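You operate a simulated robot arm through the tools that you are given. There is no shell and no other tool. Be economical: measure what you need, move in short steps, check, and stop when the job is done.

Carry out the task below with a simulated robot arm. There is one attempt and no reset: what you move stays moved.

TASK
Take the white filter and leave it on the top of the eye stand. Then take the lime pad and leave it on the top shelf between the trolleys. Then take the lime brush and leave it in the lime tray. Then take the grey flask and put it on the top of the square table. Then take the blue flask on the top of the side bench and put it away on the top of the desk. Then shut the top drawer of the side bench. Then press the winder reset button two times. Then take the purple pad and put it on the top shelf of the door rack. Keep to this order. Set down upright: white filter, grey flask, blue flask.

The check looks at the end state, three seconds after you hand in, the way a careful person would. Anything else that was tipped, shoved, dropped, spilled or broken makes it a failure.

THE ROBOT
A 7-joint arm with a two-finger parallel gripper on a trunk, on a base that drives. Base frame: it is fixed to the floor where the robot stands at the start and does not move with it; the origin is under the middle of the robot, x ahead of it, y to its left, z up; the surface under the hand at the start is at about z = 82. Readings come in cm, degrees, newtons and seconds.
With the tool pointing down near the work surface it reaches from about 24 to 70 cm from the robot's upright axis, wherever it stands. Its first joint turns from -166.0 to 166.0 degrees. Places, roughly: blue flask (7x7x19 cm) [-880, 690, 90]; grey flask (7x7x19 cm) [-950, 690, 90]; lime brush (12x5x7 cm) [10, -270, 80]; lime pad (9x7x5 cm) [150, -190, 60]; lime tray (32x22x5 cm) [50, 10, 50]; purple pad (9x7x5 cm) [-590, 440, 130]; top drawer of the side bench [-850, 660, 70]; top of the desk [-610, -390, 80]; top of the eye stand (16x32 cm) [-2, -274, 80]; top of the square table [-840, 360, 80]; top shelf between the trolleys (88x24 cm) [48, -16, 82]; top shelf of the door rack [-580, 450, 160]; white filter (6x4x8 cm) [50, 10, 90]; winder reset button [-780, 690, 60]. Payload 3.43 kg.
Tool frame: the origin (TCP) lies between the finger pads and is the grasp point; the fingertips stand 3 cm ahead of it; z points along the fingers, y is the line along which they close. Largest opening 9.4 cm; finger width 2.8, thickness 1; the body of the gripper, 5 by 9.6 cm, starts 5.5 cm behind the TCP.
Orientation is told as [roll, pitch, yaw] about the base's x, y, z axes, in that order, counted from this pose: with the fingers straight down and closing along the base's y, the tool's x points along the base's -x, its y along +y and its z along -z.

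THE INTERFACE
- The arm moves only by the tool play_rows. Its argument "increments" is a list of rows, each a list of 7 numbers: the finger opening in cm, from 0 to 9.4, then the shift along the base's x, y, z in cm, then the turn, a rotation vector about the base's x, y, z in degrees. In form: [[claw, x, y, z, wx, wy, wz], ...]. A call has 1 to 8 rows; each row is the pose to reach, as a shift and turn from the pose commanded when the call began. Rows are played at 5 a second. More than 5 cm and 8.6 degrees between two rows, or a gripper value outside its range, and nothing of the call is played. A pose out of reach is approached as far as the arm can. The call stops where the force on the tool passes 40 N (or 10 N more than at its start, if that is more) or the arm is blocked; 0.2 s more then pass. Each finger travels about 10.8 cm/s and halts on what it meets, pressing with about 37 N; the grip force reading is that of the motor and also rises with nothing between the fingers. The clock runs only during rows and for 0.2 s after the last one: add rows that repeat a pose to give the fingers time. The reply holds the time, the measured pose of the TCP, the force on the tool along the base axes, the opening and the grip force, in the units named above and with some noise, with the torque about the TCP (base axes, N m) and any sound that the robot's microphone picked up.
- Cameras (640 x 400 px; columns grow to the right, rows downward): "scene" is now at [36.93, -21.33, 115.55]; the picture's right is [0.00, -0.90, 0.43], its down [-0.36, 0.40, 0.84] and it looks along [-0.93, -0.15, -0.33] (base axes); focal length 214 px, centre (320, 200). "wrist" rides on the gripper at [7.6, 1.4, -10.3] in the tool frame; the picture's right is [-0.18, 0.98, 0.00], its down [-0.75, -0.14, -0.64] and it looks along [-0.63, -0.12, 0.77] (tool axes); focal length 243 px, centre (320, 200). There is no depth. A picture from a camera that has moved, and an enlarged one, comes with that camera's place and axes in the base frame and with its lens. The place of the scene camera against the robot may be out by one fixed shift of up to 1.8 cm in any direction.
- snapshot(camera): a new picture of that camera. No time passes.
- raise_lower(by): slides the trunk up (or, below 0, down) by that many cm; the arm and the scene camera ride with it, the base frame stays. It gives what a move gives, with no picture.
- roll_base(legs): drives the robot by 1 to 6 legs, each [ahead, left, turn to the left] in cm, cm and degrees, along the robot's own axes; the way and the turn of a leg run together, so that a leg with both is an arc; at most 150 cm and 180 degrees a leg. The arm and the cameras ride along, it lands a little off, and it stops where it bumps. It gives what a move gives.
- head_to(pan, tilt): turns the head with the scene camera to pan (to the left, within 80 degrees either way) and tilt (down, from -29 to 69), counted from straight ahead of the robot. It gives what a move gives.
- close_up(camera, box): a new picture of the part [left, top, right, bottom] of that camera's present view, enlarged. No time passes.
- close_job(): hands the job in; it is judged then, once.

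Work in short steps. Places have to be worked out from the pictures, the camera data and where the tool is seen: move nearer, look again, correct. Check each grasp and each placing, and mend what went wrong. You have 207 turns and 180 pictures in all, those below and enlarged ones among them. Open the gripper and draw the arm clear of the work before you hand the job in, unless the task says otherwise; then end with one line.

The tools are called after ">>>" as name(argument=value, ...) on one line, values as JSON. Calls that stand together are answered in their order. play_rows: Moves the arm, as the interface text tells. Its arguments: {"type":"object","properties":{"increments":{"type":"array"}},"required":["increments"]} The other tools are called the same way: raise_lower (by) slides the trunk up or down; roll_base (legs) drives the base; head_to (pan, tilt) turns the head that bears the scene camera; snapshot (camera) takes a picture; close_up (camera, box) takes an enlarged picture of a part of a camera's view; close_job () hands the job in.

At the start:

```text
time: 0.0
position: [35.66, -17.89, 107.85]
tool_rot: [0.0, 0.0, -0.1]
contact_force: [-0.1, 0.5, -0.5]
moment: [-0.01, 0.0, -0.01]
grip_width: 9.4
gripper_force: 0.1
trunk travel left (down, up): [-27.5, 31.5]
robot x, y, heading: [-0.05, 0.03, 0.3]
head pan, tilt: [-25.3, 68.8]
```

scene: 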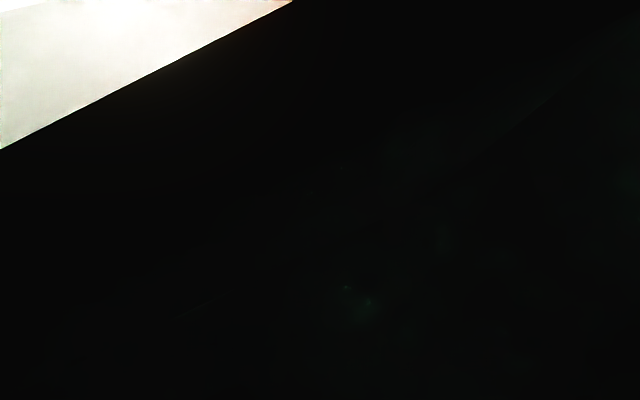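
wrist: 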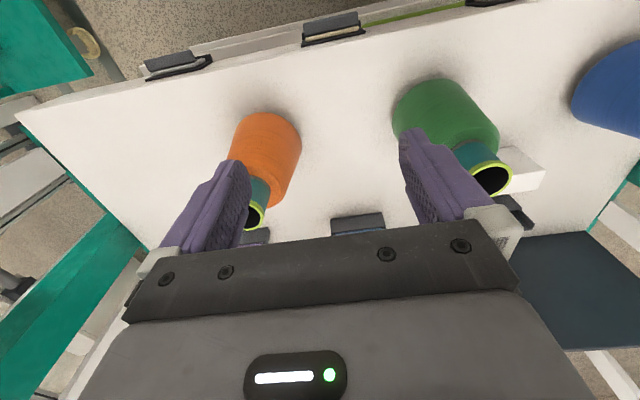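

The scene view is mostly dark (probably blocked by the gripper), so I turn the head to see the shelf ahead.

>>> head_to(pan=0, tilt=40)

>>> snapshot(camera="scene")

```text
time: 0.9
position: [35.49, -17.8, 107.78]
tool_rot: [0.0, 0.0, 0.0]
contact_force: [0.4, 0.8, 0.2]
moment: [0.04, -0.01, -0.04]
grip_width: 9.4
gripper_force: 0.0
trunk travel left (down, up): [-27.5, 31.5]
robot x, y, heading: [-0.07, -0.15, -0.4]
head pan, tilt: [0.0, 40.0]
```

```text
177 pictures are left
camera scene: at [40.53, -18.95, 112.11], right [0.0, -1.0, 0.0], down [-0.77, 0.0, 0.64], along [-0.64, 0.0, -0.77], focal length 214 px, centre (320, 200)
```

scene: 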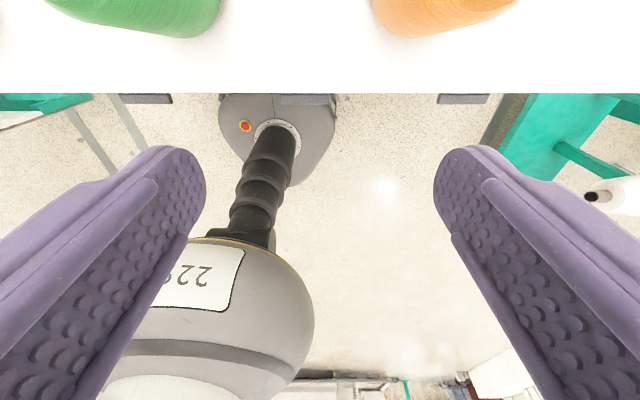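

The scene camera seems mounted looking 90° lower than usual. I try the uppermost tilt for a forward view, and a wrist picture.

>>> head_to(pan=0, tilt=-29)

>>> snapshot(camera="scene")

```text
time: 2.3
position: [35.65, -17.91, 107.95]
tool_rot: [0.0, 0.0, 0.0]
contact_force: [-0.3, 0.3, -0.1]
moment: [-0.02, 0.0, -0.02]
grip_width: 9.4
gripper_force: 0.1
trunk travel left (down, up): [-27.5, 31.5]
robot x, y, heading: [-0.03, 0.34, 0.2]
head pan, tilt: [0.0, -28.6]
```

```text
176 pictures are left
camera scene: at [50.92, -18.95, 113.9], right [0.0, -1.0, 0.0], down [-0.88, 0.0, -0.48], along [0.48, 0.0, -0.88], focal length 214 px, centre (320, 200)
```

scene: 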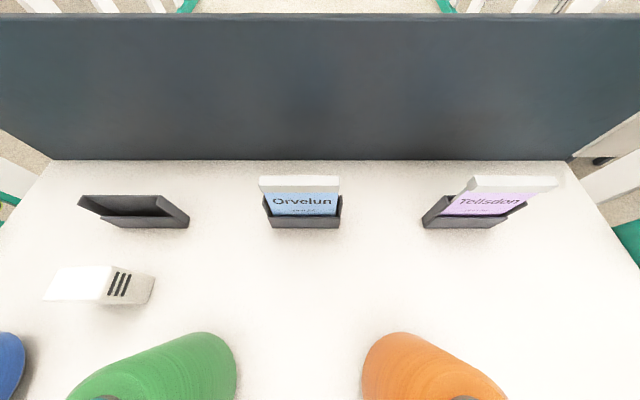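

The filter (striped side face) appears to stand near [54, 6], top at z≈90. I move the open gripper above it at a safe height and look with the wrist camera.

>>> play_rows(increments=[[9.4, 2.5, 4, 0, 0, 0, 0], [9.4, 5, 8, 0, 0, 0, 0], [9.4, 7.5, 12, 0, 0, 0, 0], [9.4, 10, 16, 0, 0, 0, 0], [9.4, 12.5, 20, 0, 0, 0, 0], [9.4, 14.5, 24, 0, 0, 0, 0], [9.4, 14.5, 24, 0, 0, 0, 0]])

>>> snapshot(camera="wrist")

>>> snapshot(camera="scene")

```text
time: 3.9
position: [50.01, 5.92, 107.84]
tool_rot: [0.0, 0.0, 0.0]
contact_force: [-0.1, 0.5, -0.2]
moment: [-0.03, 0.0, 0.0]
grip_width: 9.39
gripper_force: 0.0
trunk travel left (down, up): [-27.5, 31.5]
robot x, y, heading: [-0.04, -0.04, 0.1]
head pan, tilt: [0.0, -28.6]
```

```text
175 pictures are left
camera wrist: at [42.38, 7.53, 117.99], right [0.18, 0.98, 0.0], down [0.75, -0.14, 0.64], along [0.63, -0.12, -0.77], focal length 243 px, centre (320, 200)
```

wrist: 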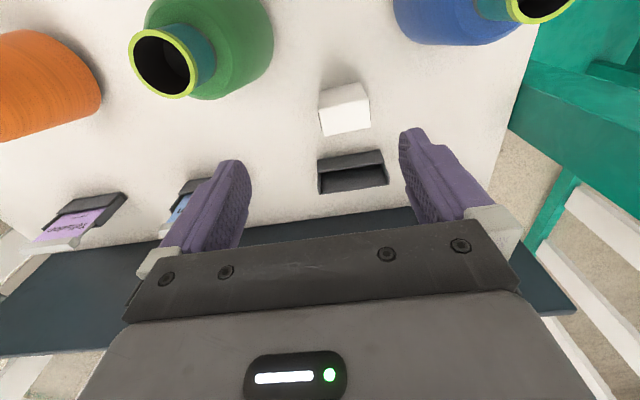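

```text
174 pictures are left
camera scene: at [65.2, 5.02, 113.86], right [0.0, -1.0, 0.0], down [-0.88, 0.0, -0.48], along [0.48, 0.0, -0.88], focal length 214 px, centre (320, 200)
```

scene: 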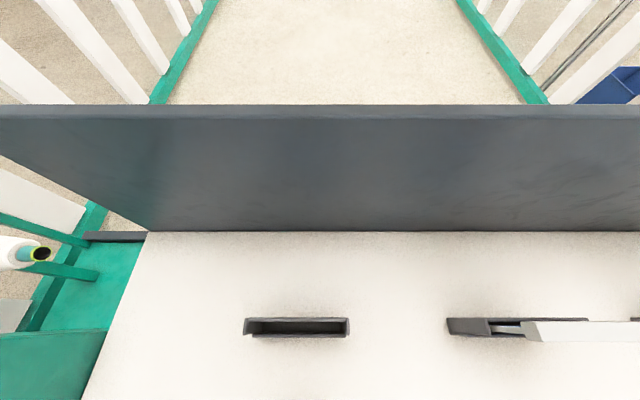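

The scene camera actually rides with the hand. The filter shows clearly in the wrist view near (345,108); I zoom in for corners.

>>> close_up(camera="wrist", box=[280, 50, 440, 150])

```text
4.00 times, centred on (360, 100) of wrist
camera zoom: at [42.38, 7.53, 117.99], right [0.18, 0.98, 0.0], down [0.75, -0.14, 0.64], along [0.63, -0.12, -0.77], focal length 970 px, centre (160, 600)
```

zoom: 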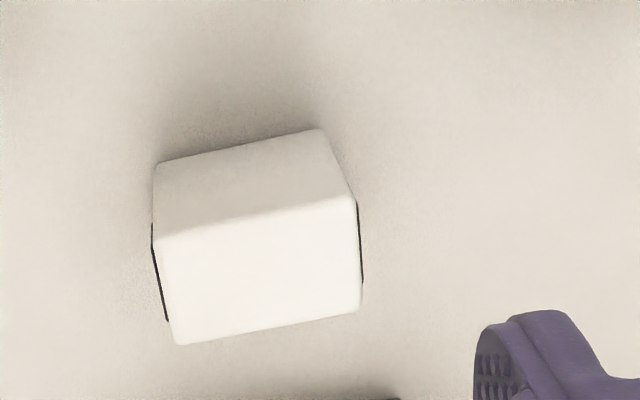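

Filter centre computes to about [53.7, 8.4], aligned with the axes. I go above it and descend to z≈93 first.

>>> play_rows(increments=[[9.4, 3.7, 2.5, 0, 0, 0, 0], [9.4, 3.7, 2.5, -5, 0, 0, 0], [9.4, 3.7, 2.5, -10, 0, 0, 0], [9.4, 3.7, 2.5, -13, 0, 0, 0], [9.4, 3.7, 2.5, -13, 0, 0, 0]])

>>> snapshot(camera="wrist")

```text
time: 5.1
position: [54.15, 8.56, 94.9]
tool_rot: [0.0, 0.1, -0.1]
contact_force: [-1.3, 0.0, -0.8]
moment: [-0.02, 0.02, 0.0]
grip_width: 9.4
gripper_force: 0.0
trunk travel left (down, up): [-27.5, 31.5]
robot x, y, heading: [0.12, -0.06, -0.0]
head pan, tilt: [0.0, -28.6]
```

```text
172 pictures are left
camera wrist: at [46.48, 10.08, 105.1], right [0.18, 0.98, 0.0], down [0.75, -0.14, 0.64], along [0.63, -0.12, -0.77], focal length 243 px, centre (320, 200)
```

wrist: 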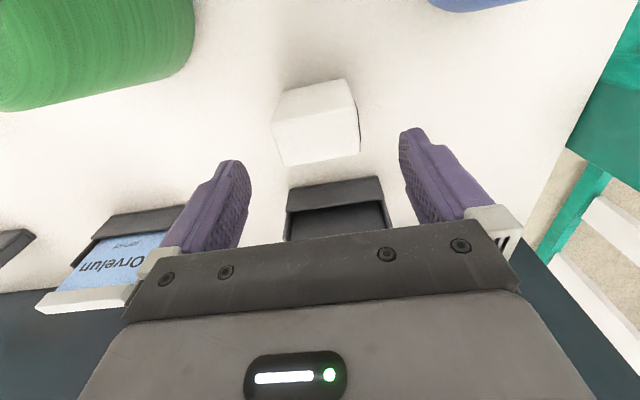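

The filter is centred between the fingers (about [53.3, 8.5]). I descend to z≈86.5 and close.

>>> play_rows(increments=[[9.4, -0.6, 0, -4, 0, 0, 0], [9.4, -0.6, 0, -8.3, 0, 0, 0], [9.4, -0.6, 0, -8.3, 0, 0, 0], [4, -0.6, 0, -8.3, 0, 0, 0], [4, -0.6, 0, -8.3, 0, 0, 0], [4, -0.6, 0, -8.3, 0, 0, 0]])

>>> snapshot(camera="wrist")

```text
time: 6.5
position: [53.29, 8.43, 86.57]
tool_rot: [0.0, 0.1, 0.0]
contact_force: [-0.7, 1.3, 0.4]
moment: [0.02, -0.02, 0.01]
grip_width: 6.39
gripper_force: 36.9
trunk travel left (down, up): [-27.5, 31.5]
robot x, y, heading: [0.27, 0.07, -0.0]
head pan, tilt: [0.0, -28.6]
```

```text
171 pictures are left
camera wrist: at [45.79, 10.01, 96.79], right [0.18, 0.98, 0.0], down [0.75, -0.14, 0.64], along [0.63, -0.12, -0.77], focal length 243 px, centre (320, 200)
```

wrist: 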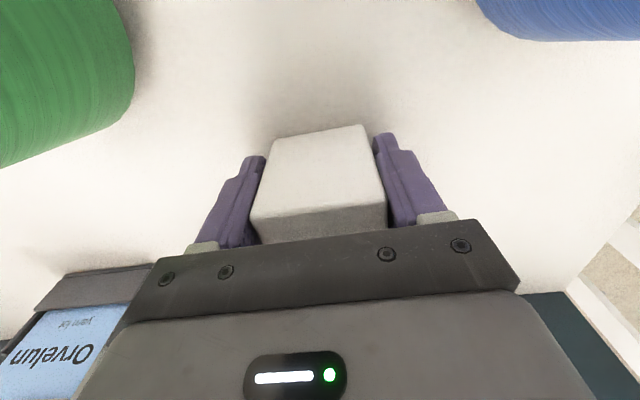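

Gripped (width 6.39). I lift it clear, above the spools and cards, and look around with the head.

>>> play_rows(increments=[[4, 0, 0, 5, 0, 0, 0], [4, 0, 0, 10, 0, 0, 0], [4, 0, 0, 15, 0, 0, 0], [4, 0, 0, 20, 0, 0, 0], [4, -4, -2, 22, 0, 0, 0], [4, -8, -4, 22, 0, 0, 0], [4, -12, -6, 22, 0, 0, 0], [4, -12, -6, 22, 0, 0, 0]])

>>> head_to(pan=-80, tilt=-29)

>>> snapshot(camera="scene")

```text
time: 8.3
position: [41.05, 2.77, 108.49]
tool_rot: [0.0, 0.0, -0.1]
contact_force: [-0.5, 0.8, -1.4]
moment: [0.02, 0.01, 0.0]
grip_width: 6.35
gripper_force: 37.4
trunk travel left (down, up): [-27.5, 31.5]
robot x, y, heading: [0.14, 0.11, -0.0]
head pan, tilt: [0.0, -28.6]
```

```text
time: 9.9
position: [41.15, 2.71, 108.53]
tool_rot: [0.1, 0.0, 0.0]
contact_force: [-0.4, 0.1, -1.4]
moment: [0.0, -0.01, 0.01]
grip_width: 6.37
gripper_force: 36.5
trunk travel left (down, up): [-27.5, 31.5]
robot x, y, heading: [-0.32, -0.03, -0.1]
head pan, tilt: [-80.0, -28.6]
```

```text
170 pictures are left
camera scene: at [56.36, -4.91, 120.09], right [0.0, -0.17, 0.98], down [-0.88, -0.47, -0.08], along [0.48, -0.86, -0.15], focal length 214 px, centre (320, 200)
```

scene: 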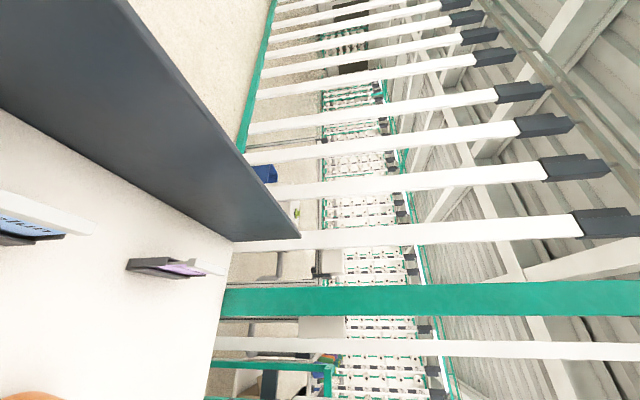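

The filter is held. I retract the arm, back away from the shelf and turn right toward the eye stand, then look.

>>> play_rows(increments=[[4, -4, -1, 0, 0, 0, 0], [4, -8, -2, 0, 0, 0, 0], [4, -10, -3, 0, 0, 0, 0]])

>>> roll_base(legs=[[-20, 0, 0], [0, 0, -90]])

>>> head_to(pan=0, tilt=-29)

>>> snapshot(camera="scene")

>>> snapshot(camera="wrist")

```text
time: 10.7
position: [30.97, -0.42, 108.52]
tool_rot: [0.0, 0.1, 0.0]
contact_force: [-0.1, 0.3, -1.5]
moment: [-0.01, 0.0, -0.01]
grip_width: 6.38
gripper_force: 37.1
trunk travel left (down, up): [-27.5, 31.5]
robot x, y, heading: [0.28, 0.01, 0.1]
head pan, tilt: [-80.0, -28.6]
```

```text
time: 16.1
position: [-20.92, -31.08, 108.57]
tool_rot: [0.0, 0.0, -90.9]
contact_force: [0.2, 0.4, -1.4]
moment: [0.03, -0.04, -0.01]
grip_width: 6.36
gripper_force: 36.3
trunk travel left (down, up): [-27.5, 31.5]
robot x, y, heading: [-20.01, -0.02, -91.0]
head pan, tilt: [-80.0, -28.6]
```

```text
time: 17.6
position: [-21.01, -31.05, 108.55]
tool_rot: [0.0, 0.0, -91.0]
contact_force: [-0.6, 0.2, -1.3]
moment: [-0.02, 0.02, 0.0]
grip_width: 6.38
gripper_force: 37.0
trunk travel left (down, up): [-27.5, 31.5]
robot x, y, heading: [-20.12, -0.15, -91.0]
head pan, tilt: [0.0, -28.6]
```

```text
169 pictures are left
camera scene: at [-20.95, -47.1, 114.56], right [-1.0, 0.02, 0.0], down [0.01, 0.88, -0.48], along [-0.01, -0.48, -0.88], focal length 214 px, centre (320, 200)
```

scene: 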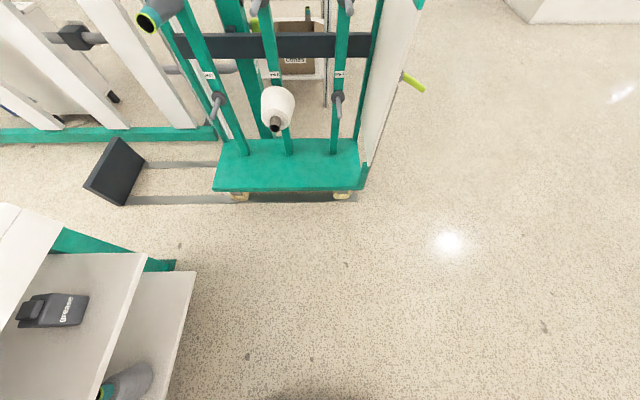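

```text
168 pictures are left
camera wrist: at [-19.33, -23.43, 118.7], right [0.98, -0.2, 0.0], down [-0.15, -0.75, 0.64], along [-0.13, -0.63, -0.77], focal length 243 px, centre (320, 200)
```

wrist: 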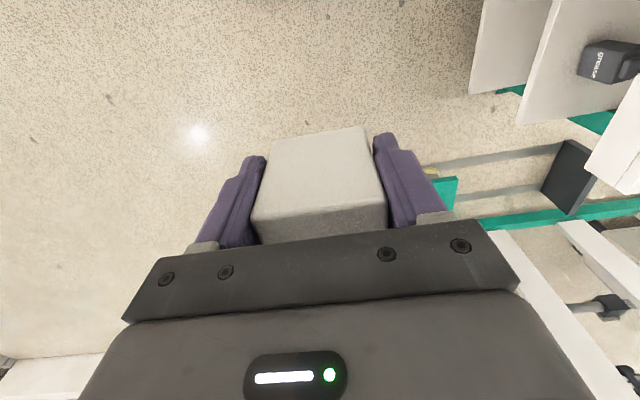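

A teal trolley stands at roughly x −48..38, y −115..−140, in the way. I sidestep to x≈−100 where the floor is clear, then look toward the stand.

>>> roll_base(legs=[[0, -75, 1]])

>>> snapshot(camera="scene")

```text
time: 21.8
position: [-96.64, -30.11, 108.47]
tool_rot: [0.0, 0.0, -90.5]
contact_force: [0.6, -0.6, -1.7]
moment: [0.03, 0.02, 0.0]
grip_width: 6.37
gripper_force: 37.1
trunk travel left (down, up): [-27.5, 31.5]
robot x, y, heading: [-95.93, 1.07, -90.5]
head pan, tilt: [0.0, -28.6]
```

```text
167 pictures are left
camera scene: at [-96.54, -46.14, 114.56], right [-1.0, 0.01, 0.0], down [0.01, 0.88, -0.48], along [0.0, -0.48, -0.88], focal length 214 px, centre (320, 200)
```

scene: 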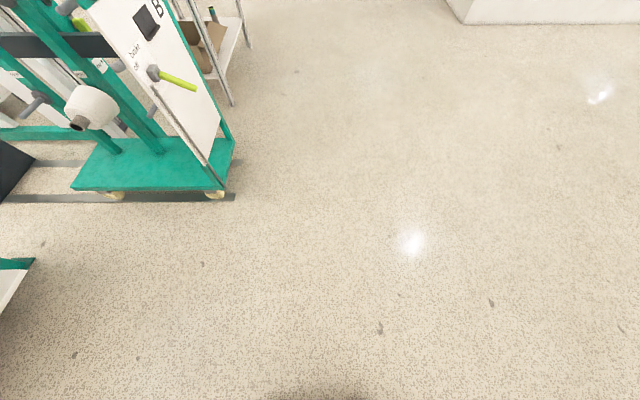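

Way ahead at x≈−96 is clear. I drive 130 ahead and look with pan both ways.

>>> roll_base(legs=[[135, 0, 0]])

>>> snapshot(camera="scene")

>>> head_to(pan=80, tilt=-10)

>>> snapshot(camera="scene")

```text
time: 28.5
position: [-98.5, -165.57, 108.48]
tool_rot: [0.0, 0.0, -90.9]
contact_force: [-0.4, -0.3, -1.9]
moment: [0.01, 0.01, 0.02]
grip_width: 6.35
gripper_force: 36.9
trunk travel left (down, up): [-27.5, 31.5]
robot x, y, heading: [-97.55, -134.61, -90.9]
head pan, tilt: [0.0, -28.6]
```

```text
166 pictures are left
camera scene: at [-98.53, -181.65, 114.55], right [-1.0, 0.02, 0.0], down [0.01, 0.88, -0.48], along [-0.01, -0.48, -0.88], focal length 214 px, centre (320, 200)
```

scene: 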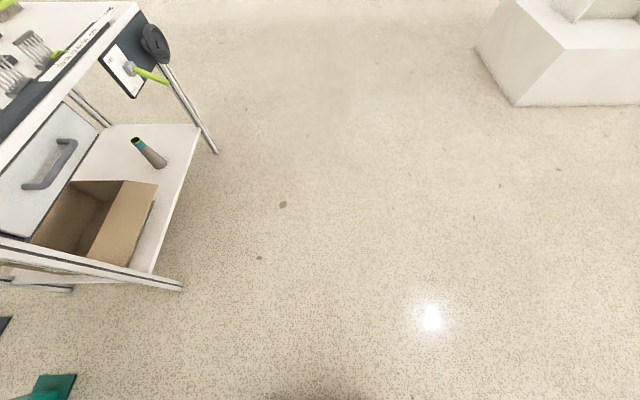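

```text
time: 30.1
position: [-98.59, -165.57, 108.46]
tool_rot: [0.0, 0.0, -91.0]
contact_force: [0.5, 0.9, -1.8]
moment: [0.0, 0.0, 0.0]
grip_width: 6.38
gripper_force: 37.1
trunk travel left (down, up): [-27.5, 31.5]
robot x, y, heading: [-97.48, -134.26, -91.0]
head pan, tilt: [80.0, -10.0]
```

```text
165 pictures are left
camera scene: at [-90.19, -179.28, 119.78], right [-0.17, 0.0, -0.98], down [0.19, 0.98, -0.03], along [0.97, -0.19, -0.17], focal length 214 px, centre (320, 200)
```

scene: 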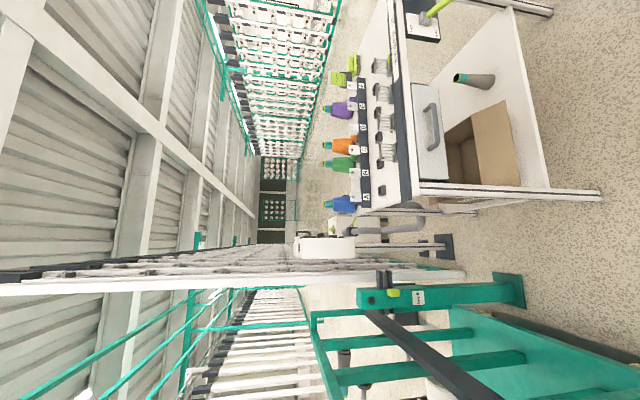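

A table with drawers and coloured items occupies x>−27, y≈−200..−290. I drive on to y≈−262 and turn to face it.

>>> roll_base(legs=[[130, 0, 0], [0, 0, 91]])

>>> head_to(pan=0, tilt=-29)

>>> snapshot(camera="scene")

```text
time: 40.5
position: [-68.9, -265.41, 108.55]
tool_rot: [0.0, 0.0, -0.1]
contact_force: [-0.4, -0.4, 0.0]
moment: [0.01, 0.03, 0.05]
grip_width: 6.35
gripper_force: 37.3
trunk travel left (down, up): [-27.5, 31.5]
robot x, y, heading: [-99.78, -265.12, 0.0]
head pan, tilt: [80.0, -10.0]
```

```text
time: 42.0
position: [-68.87, -265.51, 108.59]
tool_rot: [0.0, 0.0, -0.2]
contact_force: [-0.1, 0.3, -0.2]
moment: [0.01, 0.02, 0.01]
grip_width: 6.36
gripper_force: 36.8
trunk travel left (down, up): [-27.5, 31.5]
robot x, y, heading: [-100.12, -264.92, -0.3]
head pan, tilt: [0.0, -28.6]
```

```text
164 pictures are left
camera scene: at [-53.65, -266.57, 114.55], right [0.0, -1.0, 0.0], down [-0.88, 0.0, -0.48], along [0.48, 0.0, -0.88], focal length 214 px, centre (320, 200)
```

scene: 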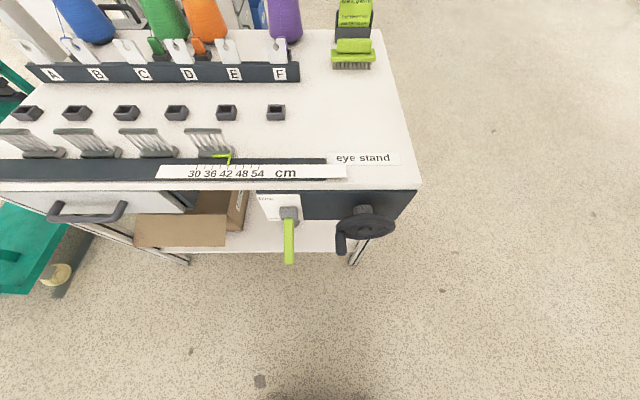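

The table labelled "eye stand" is seen, with the lime brush at its far right. The weight reading changed, so I check the grip in the wrist view.

>>> snapshot(camera="wrist")

>>> close_up(camera="scene", box=[220, 0, 440, 200])

```text
163 pictures are left
camera wrist: at [-76.45, -263.99, 118.7], right [0.19, 0.98, 0.0], down [0.75, -0.14, 0.64], along [0.63, -0.12, -0.77], focal length 243 px, centre (320, 200)
```

wrist: 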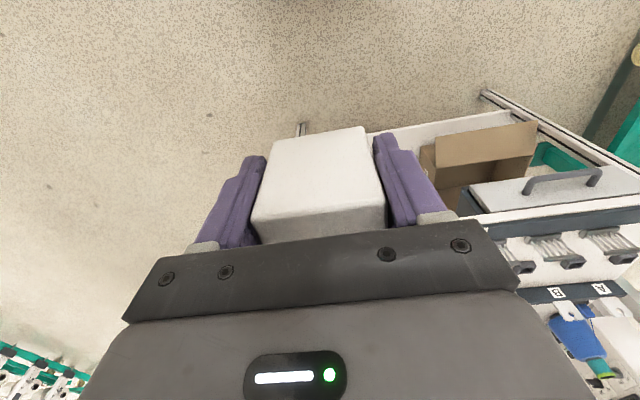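

```text
2.00 times, centred on (330, 100) of scene
camera zoom: at [-53.65, -266.57, 114.55], right [0.0, -1.0, 0.0], down [-0.88, 0.0, -0.48], along [0.48, 0.0, -0.88], focal length 429 px, centre (300, 400)
```

zoom: 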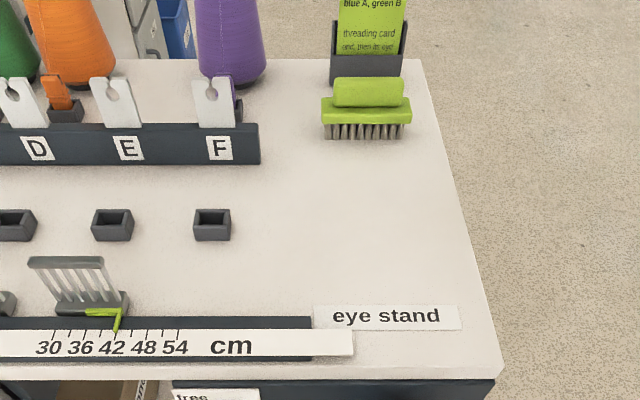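

Grip is fine. Free spot near [-9, -275] on the stand, in front of the brush. I drive 33 cm nearer.

>>> roll_base(legs=[[33, 0, 0]])

>>> play_rows(increments=[[4, 5, -2, 0, 0, 0, 0], [4, 10, -4, 0, 0, 0, 0], [4, 15, -6, 0, 0, 0, 0], [4, 19, -8, 0, 0, 0, 0], [4, 23, -9, 0, 0, 0, 0], [4, 26, -10, -3, 0, 0, 0], [4, 26, -10, -3, 0, 0, 0]])

>>> snapshot(camera="wrist")

>>> snapshot(camera="scene")

```text
time: 44.2
position: [-35.92, -265.9, 108.61]
tool_rot: [0.0, 0.1, -0.3]
contact_force: [-0.2, -0.4, -1.1]
moment: [0.02, 0.0, -0.01]
grip_width: 6.36
gripper_force: 37.7
trunk travel left (down, up): [-27.5, 31.5]
robot x, y, heading: [-67.06, -265.19, -0.3]
head pan, tilt: [0.0, -28.6]
```

```text
refused: row 1 steps farther than a row can; nothing moved
```

```text
161 pictures are left
camera wrist: at [-43.31, -264.27, 118.68], right [0.19, 0.98, 0.0], down [0.75, -0.15, 0.64], along [0.63, -0.12, -0.77], focal length 243 px, centre (320, 200)
```

wrist: 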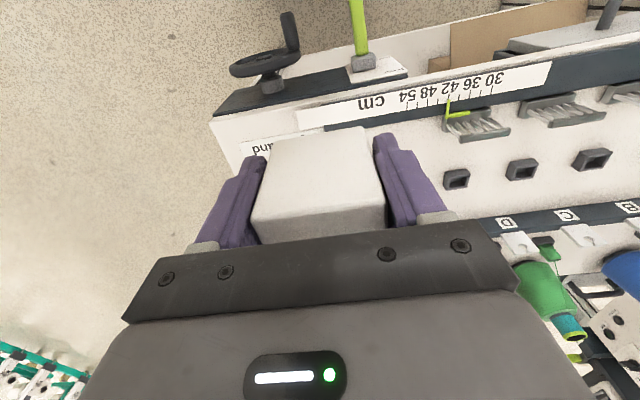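

```text
160 pictures are left
camera scene: at [-20.5, -266.93, 114.52], right [-0.01, -1.0, 0.0], down [-0.88, 0.01, -0.48], along [0.48, 0.0, -0.88], focal length 214 px, centre (320, 200)
```

scene: 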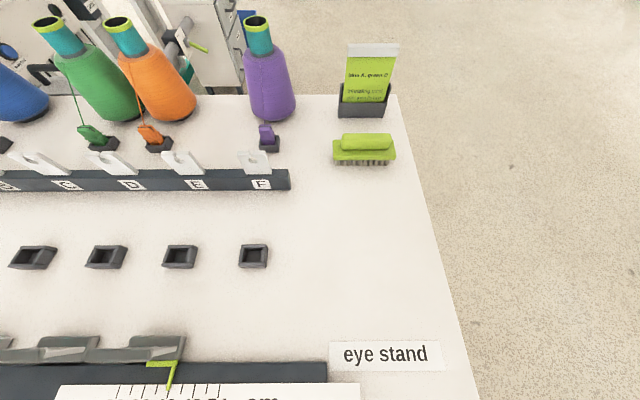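

The spot is confirmed free: brush near x≈7.7, label near x≈−25. I move the filter above [-9, -274].

>>> play_rows(increments=[[4, 4.5, -1.5, 0, 0, 0, 0], [4, 9, -3, 0, 0, 0, 0], [4, 13.5, -4.5, 0, 0, 0, 0], [4, 18, -6, 0, 0, 0, 0], [4, 22.5, -7.3, 0, 0, 0, 0], [4, 26.5, -8, -2, 0, 0, 0], [4, 26.5, -8, -6, 0, 0, 0], [4, 26.5, -8, -6, 0, 0, 0]])

>>> snapshot(camera="wrist")

```text
time: 46.0
position: [-9.1, -273.76, 102.39]
tool_rot: [0.1, 0.0, -0.4]
contact_force: [-1.1, 0.7, -1.1]
moment: [-0.02, -0.03, 0.0]
grip_width: 6.33
gripper_force: 37.1
trunk travel left (down, up): [-27.5, 31.5]
robot x, y, heading: [-66.79, -265.72, -0.3]
head pan, tilt: [0.0, -28.6]
```

```text
159 pictures are left
camera wrist: at [-16.8, -272.26, 112.58], right [0.19, 0.98, 0.0], down [0.75, -0.15, 0.64], along [0.63, -0.12, -0.77], focal length 243 px, centre (320, 200)
```

wrist: 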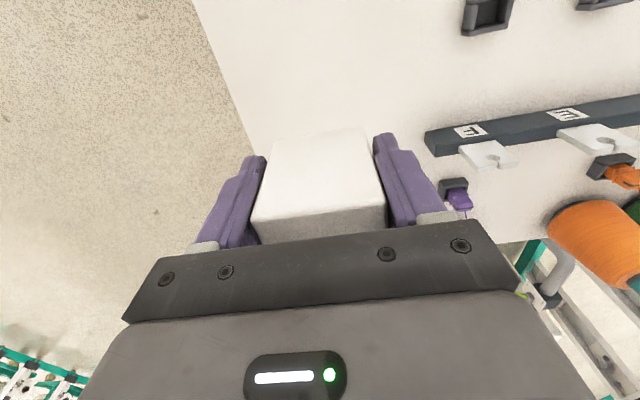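

Table edge is at y≈−285, so the spot is safe. I lower to TCP z≈86.4 and read the force.

>>> play_rows(increments=[[4, 0, 0, -5, 0, 0, 0], [4, 0, 0, -10, 0, 0, 0], [4, 0, 0, -14, 0, 0, 0], [4, 0, 0, -16, 0, 0, 0], [4, 0, 0, -16, 0, 0, 0]])

>>> snapshot(camera="wrist")

```text
time: 47.2
position: [-9.21, -273.75, 86.51]
tool_rot: [0.0, 0.0, -0.4]
contact_force: [-0.2, 0.4, -1.7]
moment: [-0.02, 0.02, 0.02]
grip_width: 6.36
gripper_force: 37.0
trunk travel left (down, up): [-27.5, 31.5]
robot x, y, heading: [-66.48, -264.91, -0.5]
head pan, tilt: [0.0, -28.6]
```

```text
158 pictures are left
camera wrist: at [-16.85, -272.31, 96.71], right [0.19, 0.98, 0.0], down [0.75, -0.15, 0.64], along [0.63, -0.12, -0.77], focal length 243 px, centre (320, 200)
```

wrist: 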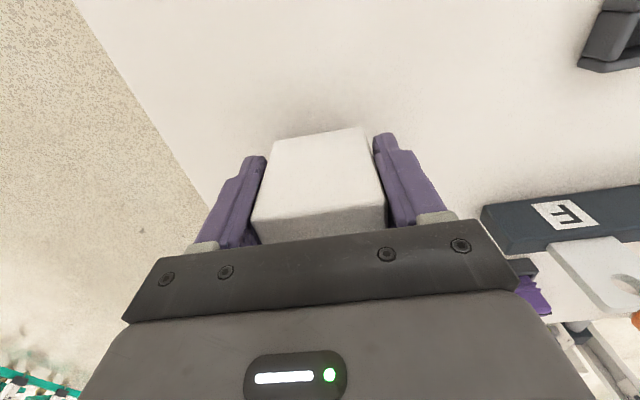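

Still hanging freely (−1.7 N). I lower in small 0.4 cm steps until contact.

>>> play_rows(increments=[[4, 0, 0, -0.5, 0, 0, 0], [4, 0, 0, -1.0, 0, 0, 0], [4, 0, 0, -1.3, 0, 0, 0], [4, 0, 0, -1.3, 0, 0, 0]])

```text
time: 48.2
position: [-9.36, -273.83, 85.1]
tool_rot: [0.0, 0.1, -0.4]
contact_force: [0.6, -0.2, -0.8]
moment: [-0.02, -0.01, 0.0]
grip_width: 6.35
gripper_force: 37.1
trunk travel left (down, up): [-27.5, 31.5]
robot x, y, heading: [-66.68, -265.3, -0.5]
head pan, tilt: [0.0, -28.6]
```

>>> play_rows(increments=[[4, 0, 0, -0.3, 0, 0, 0], [4, 0, 0, -0.5, 0, 0, 0], [4, 0, 0, -0.5, 0, 0, 0]])

```text
time: 49.0
position: [-9.32, -273.71, 84.71]
tool_rot: [0.0, 0.0, -0.4]
contact_force: [-0.3, -0.1, -1.2]
moment: [0.0, 0.02, 0.0]
grip_width: 6.34
gripper_force: 36.6
trunk travel left (down, up): [-27.5, 31.5]
robot x, y, heading: [-66.57, -264.92, -0.5]
head pan, tilt: [0.0, -28.6]
```

Not yet in contact; a few more small steps down.

>>> play_rows(increments=[[4, 0, 0, -0.2, 0, 0, 0], [4, 0, 0, -0.4, 0, 0, 0], [4, 0, 0, -0.4, 0, 0, 0]])

>>> close_up(camera="wrist", box=[180, 80, 460, 250])

```text
time: 49.8
position: [-9.38, -273.69, 84.57]
tool_rot: [0.0, -0.2, -0.4]
contact_force: [0.1, 0.3, 30.1]
moment: [0.05, -0.01, 0.0]
grip_width: 6.38
gripper_force: 36.3
trunk travel left (down, up): [-27.5, 31.5]
robot x, y, heading: [-66.98, -265.06, -0.4]
head pan, tilt: [0.0, -28.6]
```

```text
2.29 times, centred on (320, 165) of wrist
camera zoom: at [-16.9, -272.24, 94.7], right [0.19, 0.98, 0.0], down [0.75, -0.15, 0.65], along [0.63, -0.12, -0.76], focal length 555 px, centre (320, 280)
```

zoom: 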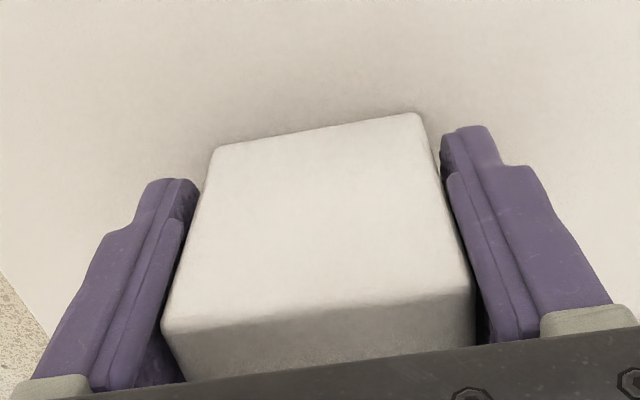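

Contact (30 N): the filter rests on the stand (top z=80). I ease up 0.2 cm, open, and rise.

>>> play_rows(increments=[[4, 0, 0, 0.2, 0, 0, 0], [7, 0, 0, 0.2, 0, 0, 0], [9, 0, 0, 0.2, 0, 0, 0], [9, 0, 0, 0.2, 0, 0, 0], [9, 0, 0, 4, 0, 0, 0], [9, 0, 0, 9, 0, 0, 0], [9, 0, 0, 14, 0, 0, 0]])

>>> snapshot(camera="wrist")

```text
time: 51.4
position: [-9.49, -273.87, 98.42]
tool_rot: [0.0, 0.1, -0.4]
contact_force: [-0.7, -0.1, -1.0]
moment: [0.0, -0.01, -0.01]
grip_width: 9.01
gripper_force: 0.0
trunk travel left (down, up): [-27.5, 31.5]
robot x, y, heading: [-67.24, -265.41, -0.4]
head pan, tilt: [0.0, -28.6]
```

```text
156 pictures are left
camera wrist: at [-17.05, -272.34, 108.61], right [0.19, 0.98, 0.0], down [0.75, -0.15, 0.64], along [0.63, -0.12, -0.77], focal length 243 px, centre (320, 200)
```

wrist: 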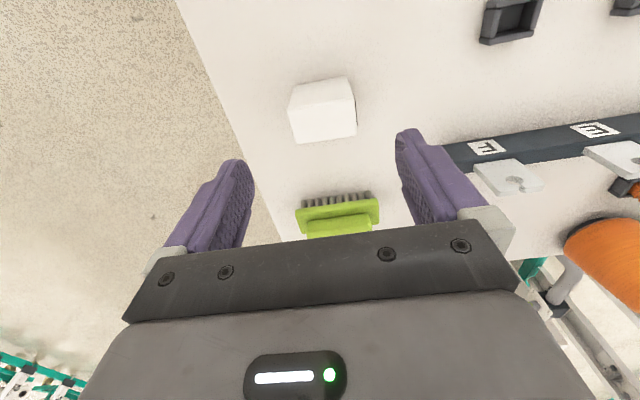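

The filter stands upright. I lift, then look ahead and left to find the lime pad near [150, -190, 60].

>>> play_rows(increments=[[9, 0, 0, 5, 0, 0, 0], [9, 0, 0, 10, 0, 0, 0], [9, 0, 0, 15, 0, 0, 0], [9, 0, 0, 20, 0, 0, 0], [9, 0, 0, 20, 0, 0, 0]])

>>> head_to(pan=45, tilt=-29)

>>> snapshot(camera="scene")

>>> head_to(pan=0, tilt=-29)

>>> snapshot(camera="scene")

```text
time: 52.6
position: [-9.35, -273.83, 118.53]
tool_rot: [0.0, 0.1, -0.4]
contact_force: [0.1, -0.4, -1.3]
moment: [0.02, -0.02, 0.01]
grip_width: 9.01
gripper_force: 0.1
trunk travel left (down, up): [-27.5, 31.5]
robot x, y, heading: [-67.15, -265.1, -0.6]
head pan, tilt: [0.0, -28.6]
```

```text
time: 53.7
position: [-9.4, -273.7, 118.37]
tool_rot: [0.0, -0.1, -0.3]
contact_force: [0.0, 0.2, 1.1]
moment: [0.01, -0.02, -0.02]
grip_width: 8.97
gripper_force: 0.0
trunk travel left (down, up): [-27.5, 31.5]
robot x, y, heading: [-66.88, -264.83, -0.4]
head pan, tilt: [45.0, -28.6]
```

```text
155 pictures are left
camera scene: at [5.91, -270.18, 126.4], right [-0.01, -0.71, -0.71], down [-0.88, 0.35, -0.34], along [0.48, 0.62, -0.62], focal length 214 px, centre (320, 200)
```

scene: 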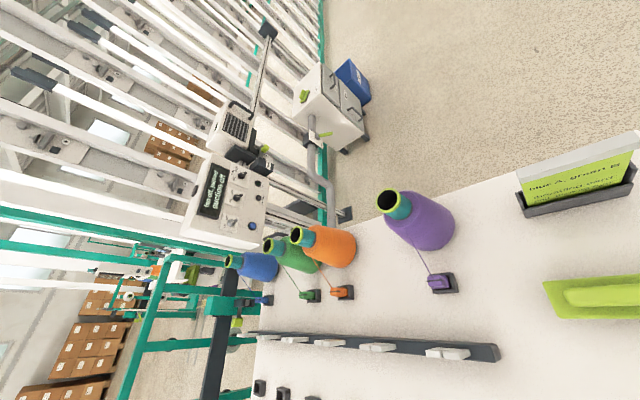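

```text
time: 54.8
position: [-9.39, -273.64, 118.39]
tool_rot: [0.0, 0.0, -0.4]
contact_force: [0.2, 0.2, 0.4]
moment: [0.01, -0.01, 0.01]
grip_width: 8.97
gripper_force: 0.1
trunk travel left (down, up): [-27.5, 31.5]
robot x, y, heading: [-66.72, -265.2, -0.2]
head pan, tilt: [0.0, -28.6]
```

```text
154 pictures are left
camera scene: at [5.87, -274.91, 124.44], right [-0.01, -1.0, 0.0], down [-0.88, 0.01, -0.48], along [0.48, 0.0, -0.88], focal length 214 px, centre (320, 200)
```

scene: 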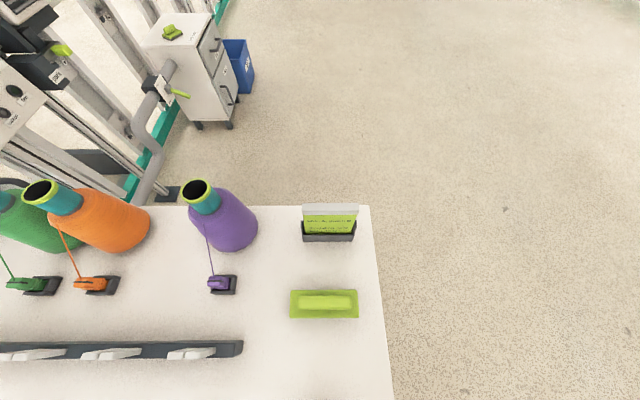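

The pad sits on the white drawer cabinet near [152, −189, 60]. I retract the arm and drive round the south side of the stand to face the cabinet from the south.

>>> play_rows(increments=[[9, -5, 0, 0, 0, 0, 0], [9, -10, 1, 0, 0, 0, 0], [9, -15, 2, 0, 0, 0, 0], [9, -20, 4, 0, 0, 0, 0], [9, -24, 6, 0, 0, 0, 0], [9, -27, 8, 0, 0, 0, 0]])

>>> roll_base(legs=[[-20, 0, 0], [0, -70, 0], [150, 0, 0], [87, 0, 0], [0, 0, 90]])

>>> snapshot(camera="scene")

```text
refused: row 2 steps farther than a row can; nothing moved
```

```text
time: 75.0
position: [161.22, -283.98, 118.28]
tool_rot: [0.1, 0.0, 88.8]
contact_force: [-0.1, 0.0, 0.4]
moment: [0.02, 0.0, -0.01]
grip_width: 9.0
gripper_force: 0.0
trunk travel left (down, up): [-27.5, 31.5]
robot x, y, heading: [151.86, -341.62, 88.7]
head pan, tilt: [0.0, -28.6]
```

```text
153 pictures are left
camera scene: at [161.69, -269.96, 124.44], right [1.0, -0.02, 0.0], down [-0.02, -0.88, -0.48], along [0.01, 0.48, -0.88], focal length 214 px, centre (320, 200)
```

scene: 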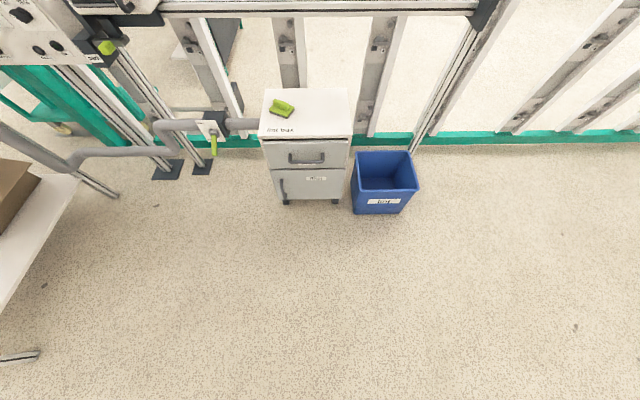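

The pad lies diagonally on the cabinet at about [146.5, −188]. I drive 93 ahead, which puts the hand above the cabinet, and look with the wrist camera.

>>> roll_base(legs=[[93, 5, 0]])

>>> play_rows(increments=[[9.4, -2, -2, -4, 0, 0, 0], [9.4, -4, -4, -8, 0, 0, 0], [9.4, -6, -5, -12, 0, 0, 0], [9.4, -7, -6, -16, 0, 0, 0], [9.4, -8, -7, -20, 0, 0, 0], [9.4, -8, -7, -20, 0, 0, 0]])

>>> snapshot(camera="wrist")

```text
time: 79.8
position: [156.06, -191.3, 118.23]
tool_rot: [0.1, -0.1, 89.9]
contact_force: [0.2, -0.1, -0.2]
moment: [0.01, -0.03, 0.01]
grip_width: 8.98
gripper_force: 0.0
trunk travel left (down, up): [-27.5, 31.5]
robot x, y, heading: [147.79, -249.0, 89.9]
head pan, tilt: [0.0, -28.6]
```

```text
time: 81.2
position: [147.91, -198.21, 98.48]
tool_rot: [0.0, 0.0, 89.9]
contact_force: [-0.7, 0.5, -0.4]
moment: [-0.02, -0.01, 0.0]
grip_width: 9.42
gripper_force: 0.0
trunk travel left (down, up): [-27.5, 31.5]
robot x, y, heading: [147.53, -249.32, 90.1]
head pan, tilt: [0.0, -28.6]
```

```text
152 pictures are left
camera wrist: at [146.64, -205.89, 108.67], right [-0.98, 0.19, 0.0], down [0.14, 0.75, 0.64], along [0.12, 0.63, -0.77], focal length 243 px, centre (320, 200)
```

wrist: 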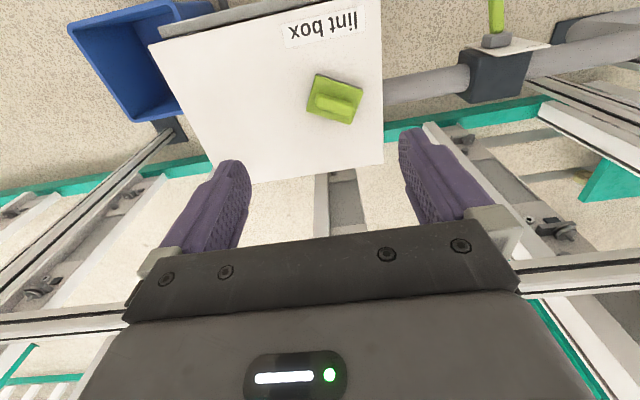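

The pad is in view on the "lint box" cabinet. I zoom to find its edges and angle.

>>> close_up(camera="wrist", box=[270, 40, 430, 140])

```text
4.00 times, centred on (350, 90) of wrist
camera zoom: at [146.64, -205.89, 108.67], right [-0.98, 0.19, 0.0], down [0.14, 0.75, 0.64], along [0.12, 0.63, -0.77], focal length 970 px, centre (200, 640)
```

zoom: 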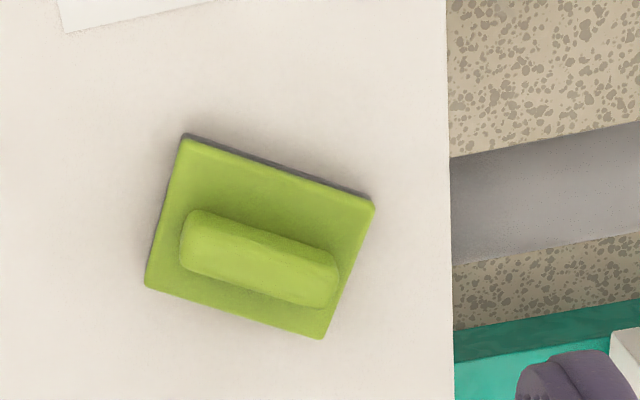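

Pad: long axis about −28° from x, handle centre ≈[146.8, −190.5], plate top z≈61. I turn the hand 62° so the fingers close across the handle, and centre above it.

>>> play_rows(increments=[[9.4, 0, 1, 0, 0, 0, 8], [9.4, 0, 2, 0, 0, 0, 16], [9.4, 0, 3, 0, 0, 0, 24], [9.4, -0.5, 4, 0, 0, 0, 32], [9.4, -0.5, 5, 0, 0, 0, 40], [9.4, -1, 6, 0, 0, 0, 48], [9.4, -1.1, 7, 0, 0, 0, 55], [9.4, -1.1, 7.7, 0, 0, 0, 62]])

>>> play_rows(increments=[[9.4, 0, 0, -5, 0, 0, 0], [9.4, 0, 0, -10, 0, 0, 0], [9.4, 0, 0, -15, 0, 0, 0], [9.4, 0, 0, -20, 0, 0, 0], [9.4, 0, 0, -20, 0, 0, 0]])

>>> snapshot(camera="wrist")

```text
time: 83.0
position: [147.08, -190.87, 98.4]
tool_rot: [0.0, 0.0, 152.0]
contact_force: [-0.5, -1.0, -0.5]
moment: [0.0, -0.02, 0.02]
grip_width: 9.4
gripper_force: 0.0
trunk travel left (down, up): [-27.5, 31.5]
robot x, y, heading: [147.96, -249.12, 90.2]
head pan, tilt: [0.0, -28.6]
```

```text
time: 84.2
position: [146.56, -190.85, 78.43]
tool_rot: [0.0, 0.0, 151.9]
contact_force: [0.1, 0.2, 1.1]
moment: [-0.01, -0.03, 0.0]
grip_width: 9.42
gripper_force: 0.0
trunk travel left (down, up): [-27.5, 31.5]
robot x, y, heading: [147.65, -248.97, 89.8]
head pan, tilt: [0.0, -28.6]
```

```text
150 pictures are left
camera wrist: at [152.82, -195.71, 88.6], right [-0.63, -0.78, 0.0], down [-0.6, 0.48, 0.64], along [-0.5, 0.4, -0.77], focal length 243 px, centre (320, 200)
```

wrist: 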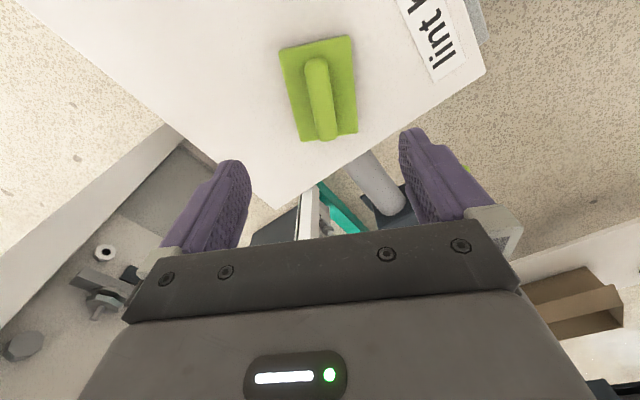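

Aligned: handle centre ≈[146.7,−191]. I descend to z≈67.5, then look.

>>> play_rows(increments=[[9.4, 0, 0, -4, 0, 0, -1], [9.4, 0.1, 0, -8, 0, 0, -1.5], [9.4, 0.1, 0, -11, 0, 0, -1.5], [9.4, 0.1, 0, -11, 0, 0, -1.5]])

>>> snapshot(camera="wrist")

```text
time: 85.2
position: [147.08, -190.8, 67.32]
tool_rot: [-0.1, 0.0, 150.4]
contact_force: [0.0, 0.0, 0.5]
moment: [0.01, 0.01, 0.0]
grip_width: 9.38
gripper_force: 0.0
trunk travel left (down, up): [-27.5, 31.5]
robot x, y, heading: [148.1, -248.8, 89.9]
head pan, tilt: [0.0, -28.6]
```

```text
149 pictures are left
camera wrist: at [153.05, -195.62, 77.59], right [-0.65, -0.76, 0.0], down [-0.59, 0.5, 0.64], along [-0.49, 0.41, -0.77], focal length 243 px, centre (320, 200)
```

wrist: 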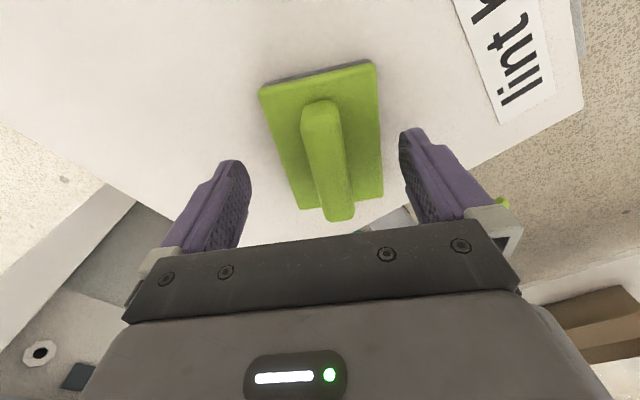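

Plate top computes to z≈61.6. I descend to TCP 65 (tips 62.0) and close on the handle.

>>> play_rows(increments=[[9.4, 0, 0, -1.5, 0, 0, 0], [9.4, 0, 0, -2.4, 0, 0, 0], [5, 0, 0, -2.4, 0, 0, 0], [0.5, 0, 0, -2.4, 0, 0, 0], [0.5, 0, 0, -2.4, 0, 0, 0], [0.5, 0, 0, -2.4, 0, 0, 0], [0.5, 0, 0, -2.4, 0, 0, 0]])

>>> snapshot(camera="wrist")

```text
time: 86.8
position: [147.03, -190.72, 64.98]
tool_rot: [-0.1, 0.1, 150.3]
contact_force: [0.4, 0.5, 1.5]
moment: [0.04, 0.07, 0.0]
grip_width: 6.44
gripper_force: 37.1
trunk travel left (down, up): [-27.5, 31.5]
robot x, y, heading: [147.92, -249.0, 90.0]
head pan, tilt: [0.0, -28.6]
```

```text
148 pictures are left
camera wrist: at [153.05, -195.63, 75.21], right [-0.65, -0.76, 0.0], down [-0.59, 0.5, 0.64], along [-0.49, 0.41, -0.77], focal length 243 px, centre (320, 200)
```

wrist: 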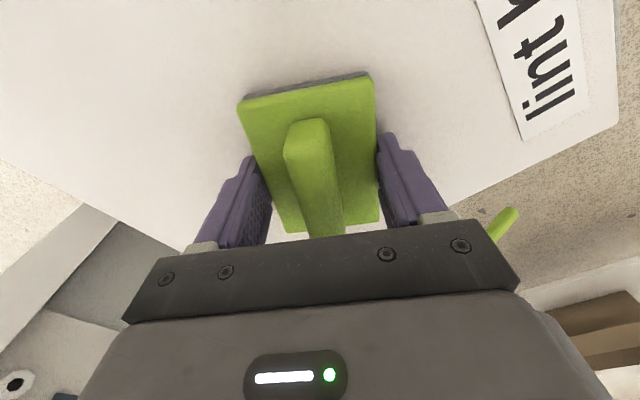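

The fingers closed on the plate's sides (6.44), but only just over its edge. I open, go 0.9 cm lower and re-close.

>>> play_rows(increments=[[9.4, 0, 0, 0, 0, 0, 0], [9.4, 0, 0, 0, 0, 0, 0], [9.4, 0, 0, -0.9, 0, 0, 0], [9.4, 0, 0, -0.9, 0, 0, 0], [4.5, 0, 0, -0.9, 0, 0, 0], [4.5, 0, 0, -0.9, 0, 0, 0], [4.5, 0, 0, -0.9, 0, 0, 0]])

>>> snapshot(camera="wrist")

```text
time: 87.6
position: [147.13, -190.53, 65.01]
tool_rot: [0.0, -0.1, 150.4]
contact_force: [1.4, -7.2, 23.6]
moment: [-1.44, 0.28, 0.2]
grip_width: 9.39
gripper_force: 0.1
trunk travel left (down, up): [-27.5, 31.5]
robot x, y, heading: [147.65, -248.94, 89.7]
head pan, tilt: [0.0, -28.6]
stopped in row 3: the force on the tool passed its limit at 51 N (the readings are from after the stop); the commanded pose is now the measured one
```

```text
147 pictures are left
camera wrist: at [153.1, -195.47, 75.17], right [-0.65, -0.76, 0.0], down [-0.59, 0.49, 0.64], along [-0.49, 0.42, -0.77], focal length 243 px, centre (320, 200)
```

wrist: 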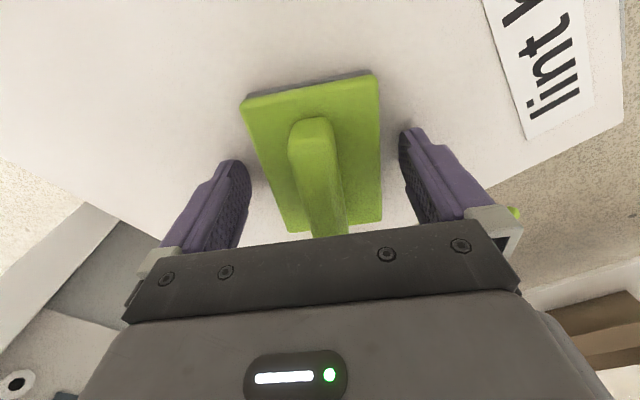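

The fingertips touched the cabinet top (z≈62), so the earlier depth was right. I rise 0.3 cm and close there.

>>> play_rows(increments=[[9.4, 0, 0, 0.4, 0, 0, 0], [6, 0, 0, 0.4, 0, 0, 0], [4, 0, 0, 0.4, 0, 0, 0], [4, 0, 0, 0.4, 0, 0, 0], [4, 0, 0, 0.4, 0, 0, 0]])

>>> play_rows(increments=[[4, 0, 0, 2, 0, 0, 0], [4, 0, 0, 6, 0, 0, 0], [4, 0, 0, 11, 0, 0, 0], [4, 0, 0, 16, 0, 0, 0], [4, 0, 0, 16, 0, 0, 0]])

>>> snapshot(camera="wrist")

```text
time: 88.8
position: [147.07, -190.5, 65.17]
tool_rot: [0.0, -0.1, 150.3]
contact_force: [-0.1, -0.3, -0.2]
moment: [-0.01, 0.01, 0.01]
grip_width: 6.41
gripper_force: 36.9
trunk travel left (down, up): [-27.5, 31.5]
robot x, y, heading: [147.65, -248.87, 90.1]
head pan, tilt: [0.0, -28.6]
```

```text
time: 90.0
position: [146.97, -190.45, 81.08]
tool_rot: [0.0, 0.0, 150.4]
contact_force: [0.0, 0.5, -0.1]
moment: [-0.02, -0.03, 0.03]
grip_width: 6.43
gripper_force: 37.0
trunk travel left (down, up): [-27.5, 31.5]
robot x, y, heading: [147.2, -248.98, 90.1]
head pan, tilt: [0.0, -28.6]
```

```text
146 pictures are left
camera wrist: at [152.86, -195.38, 91.34], right [-0.65, -0.76, 0.0], down [-0.59, 0.5, 0.64], along [-0.49, 0.41, -0.77], focal length 243 px, centre (320, 200)
```

wrist: 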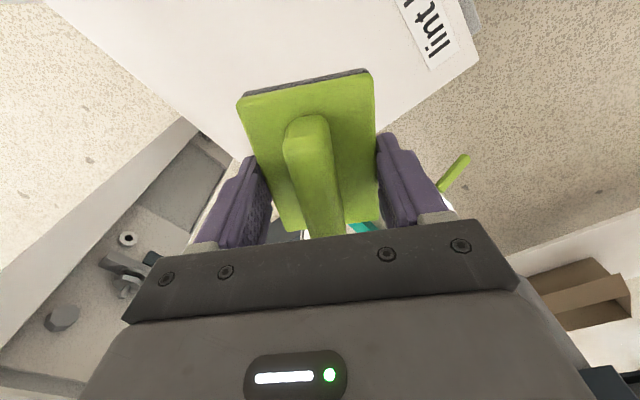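

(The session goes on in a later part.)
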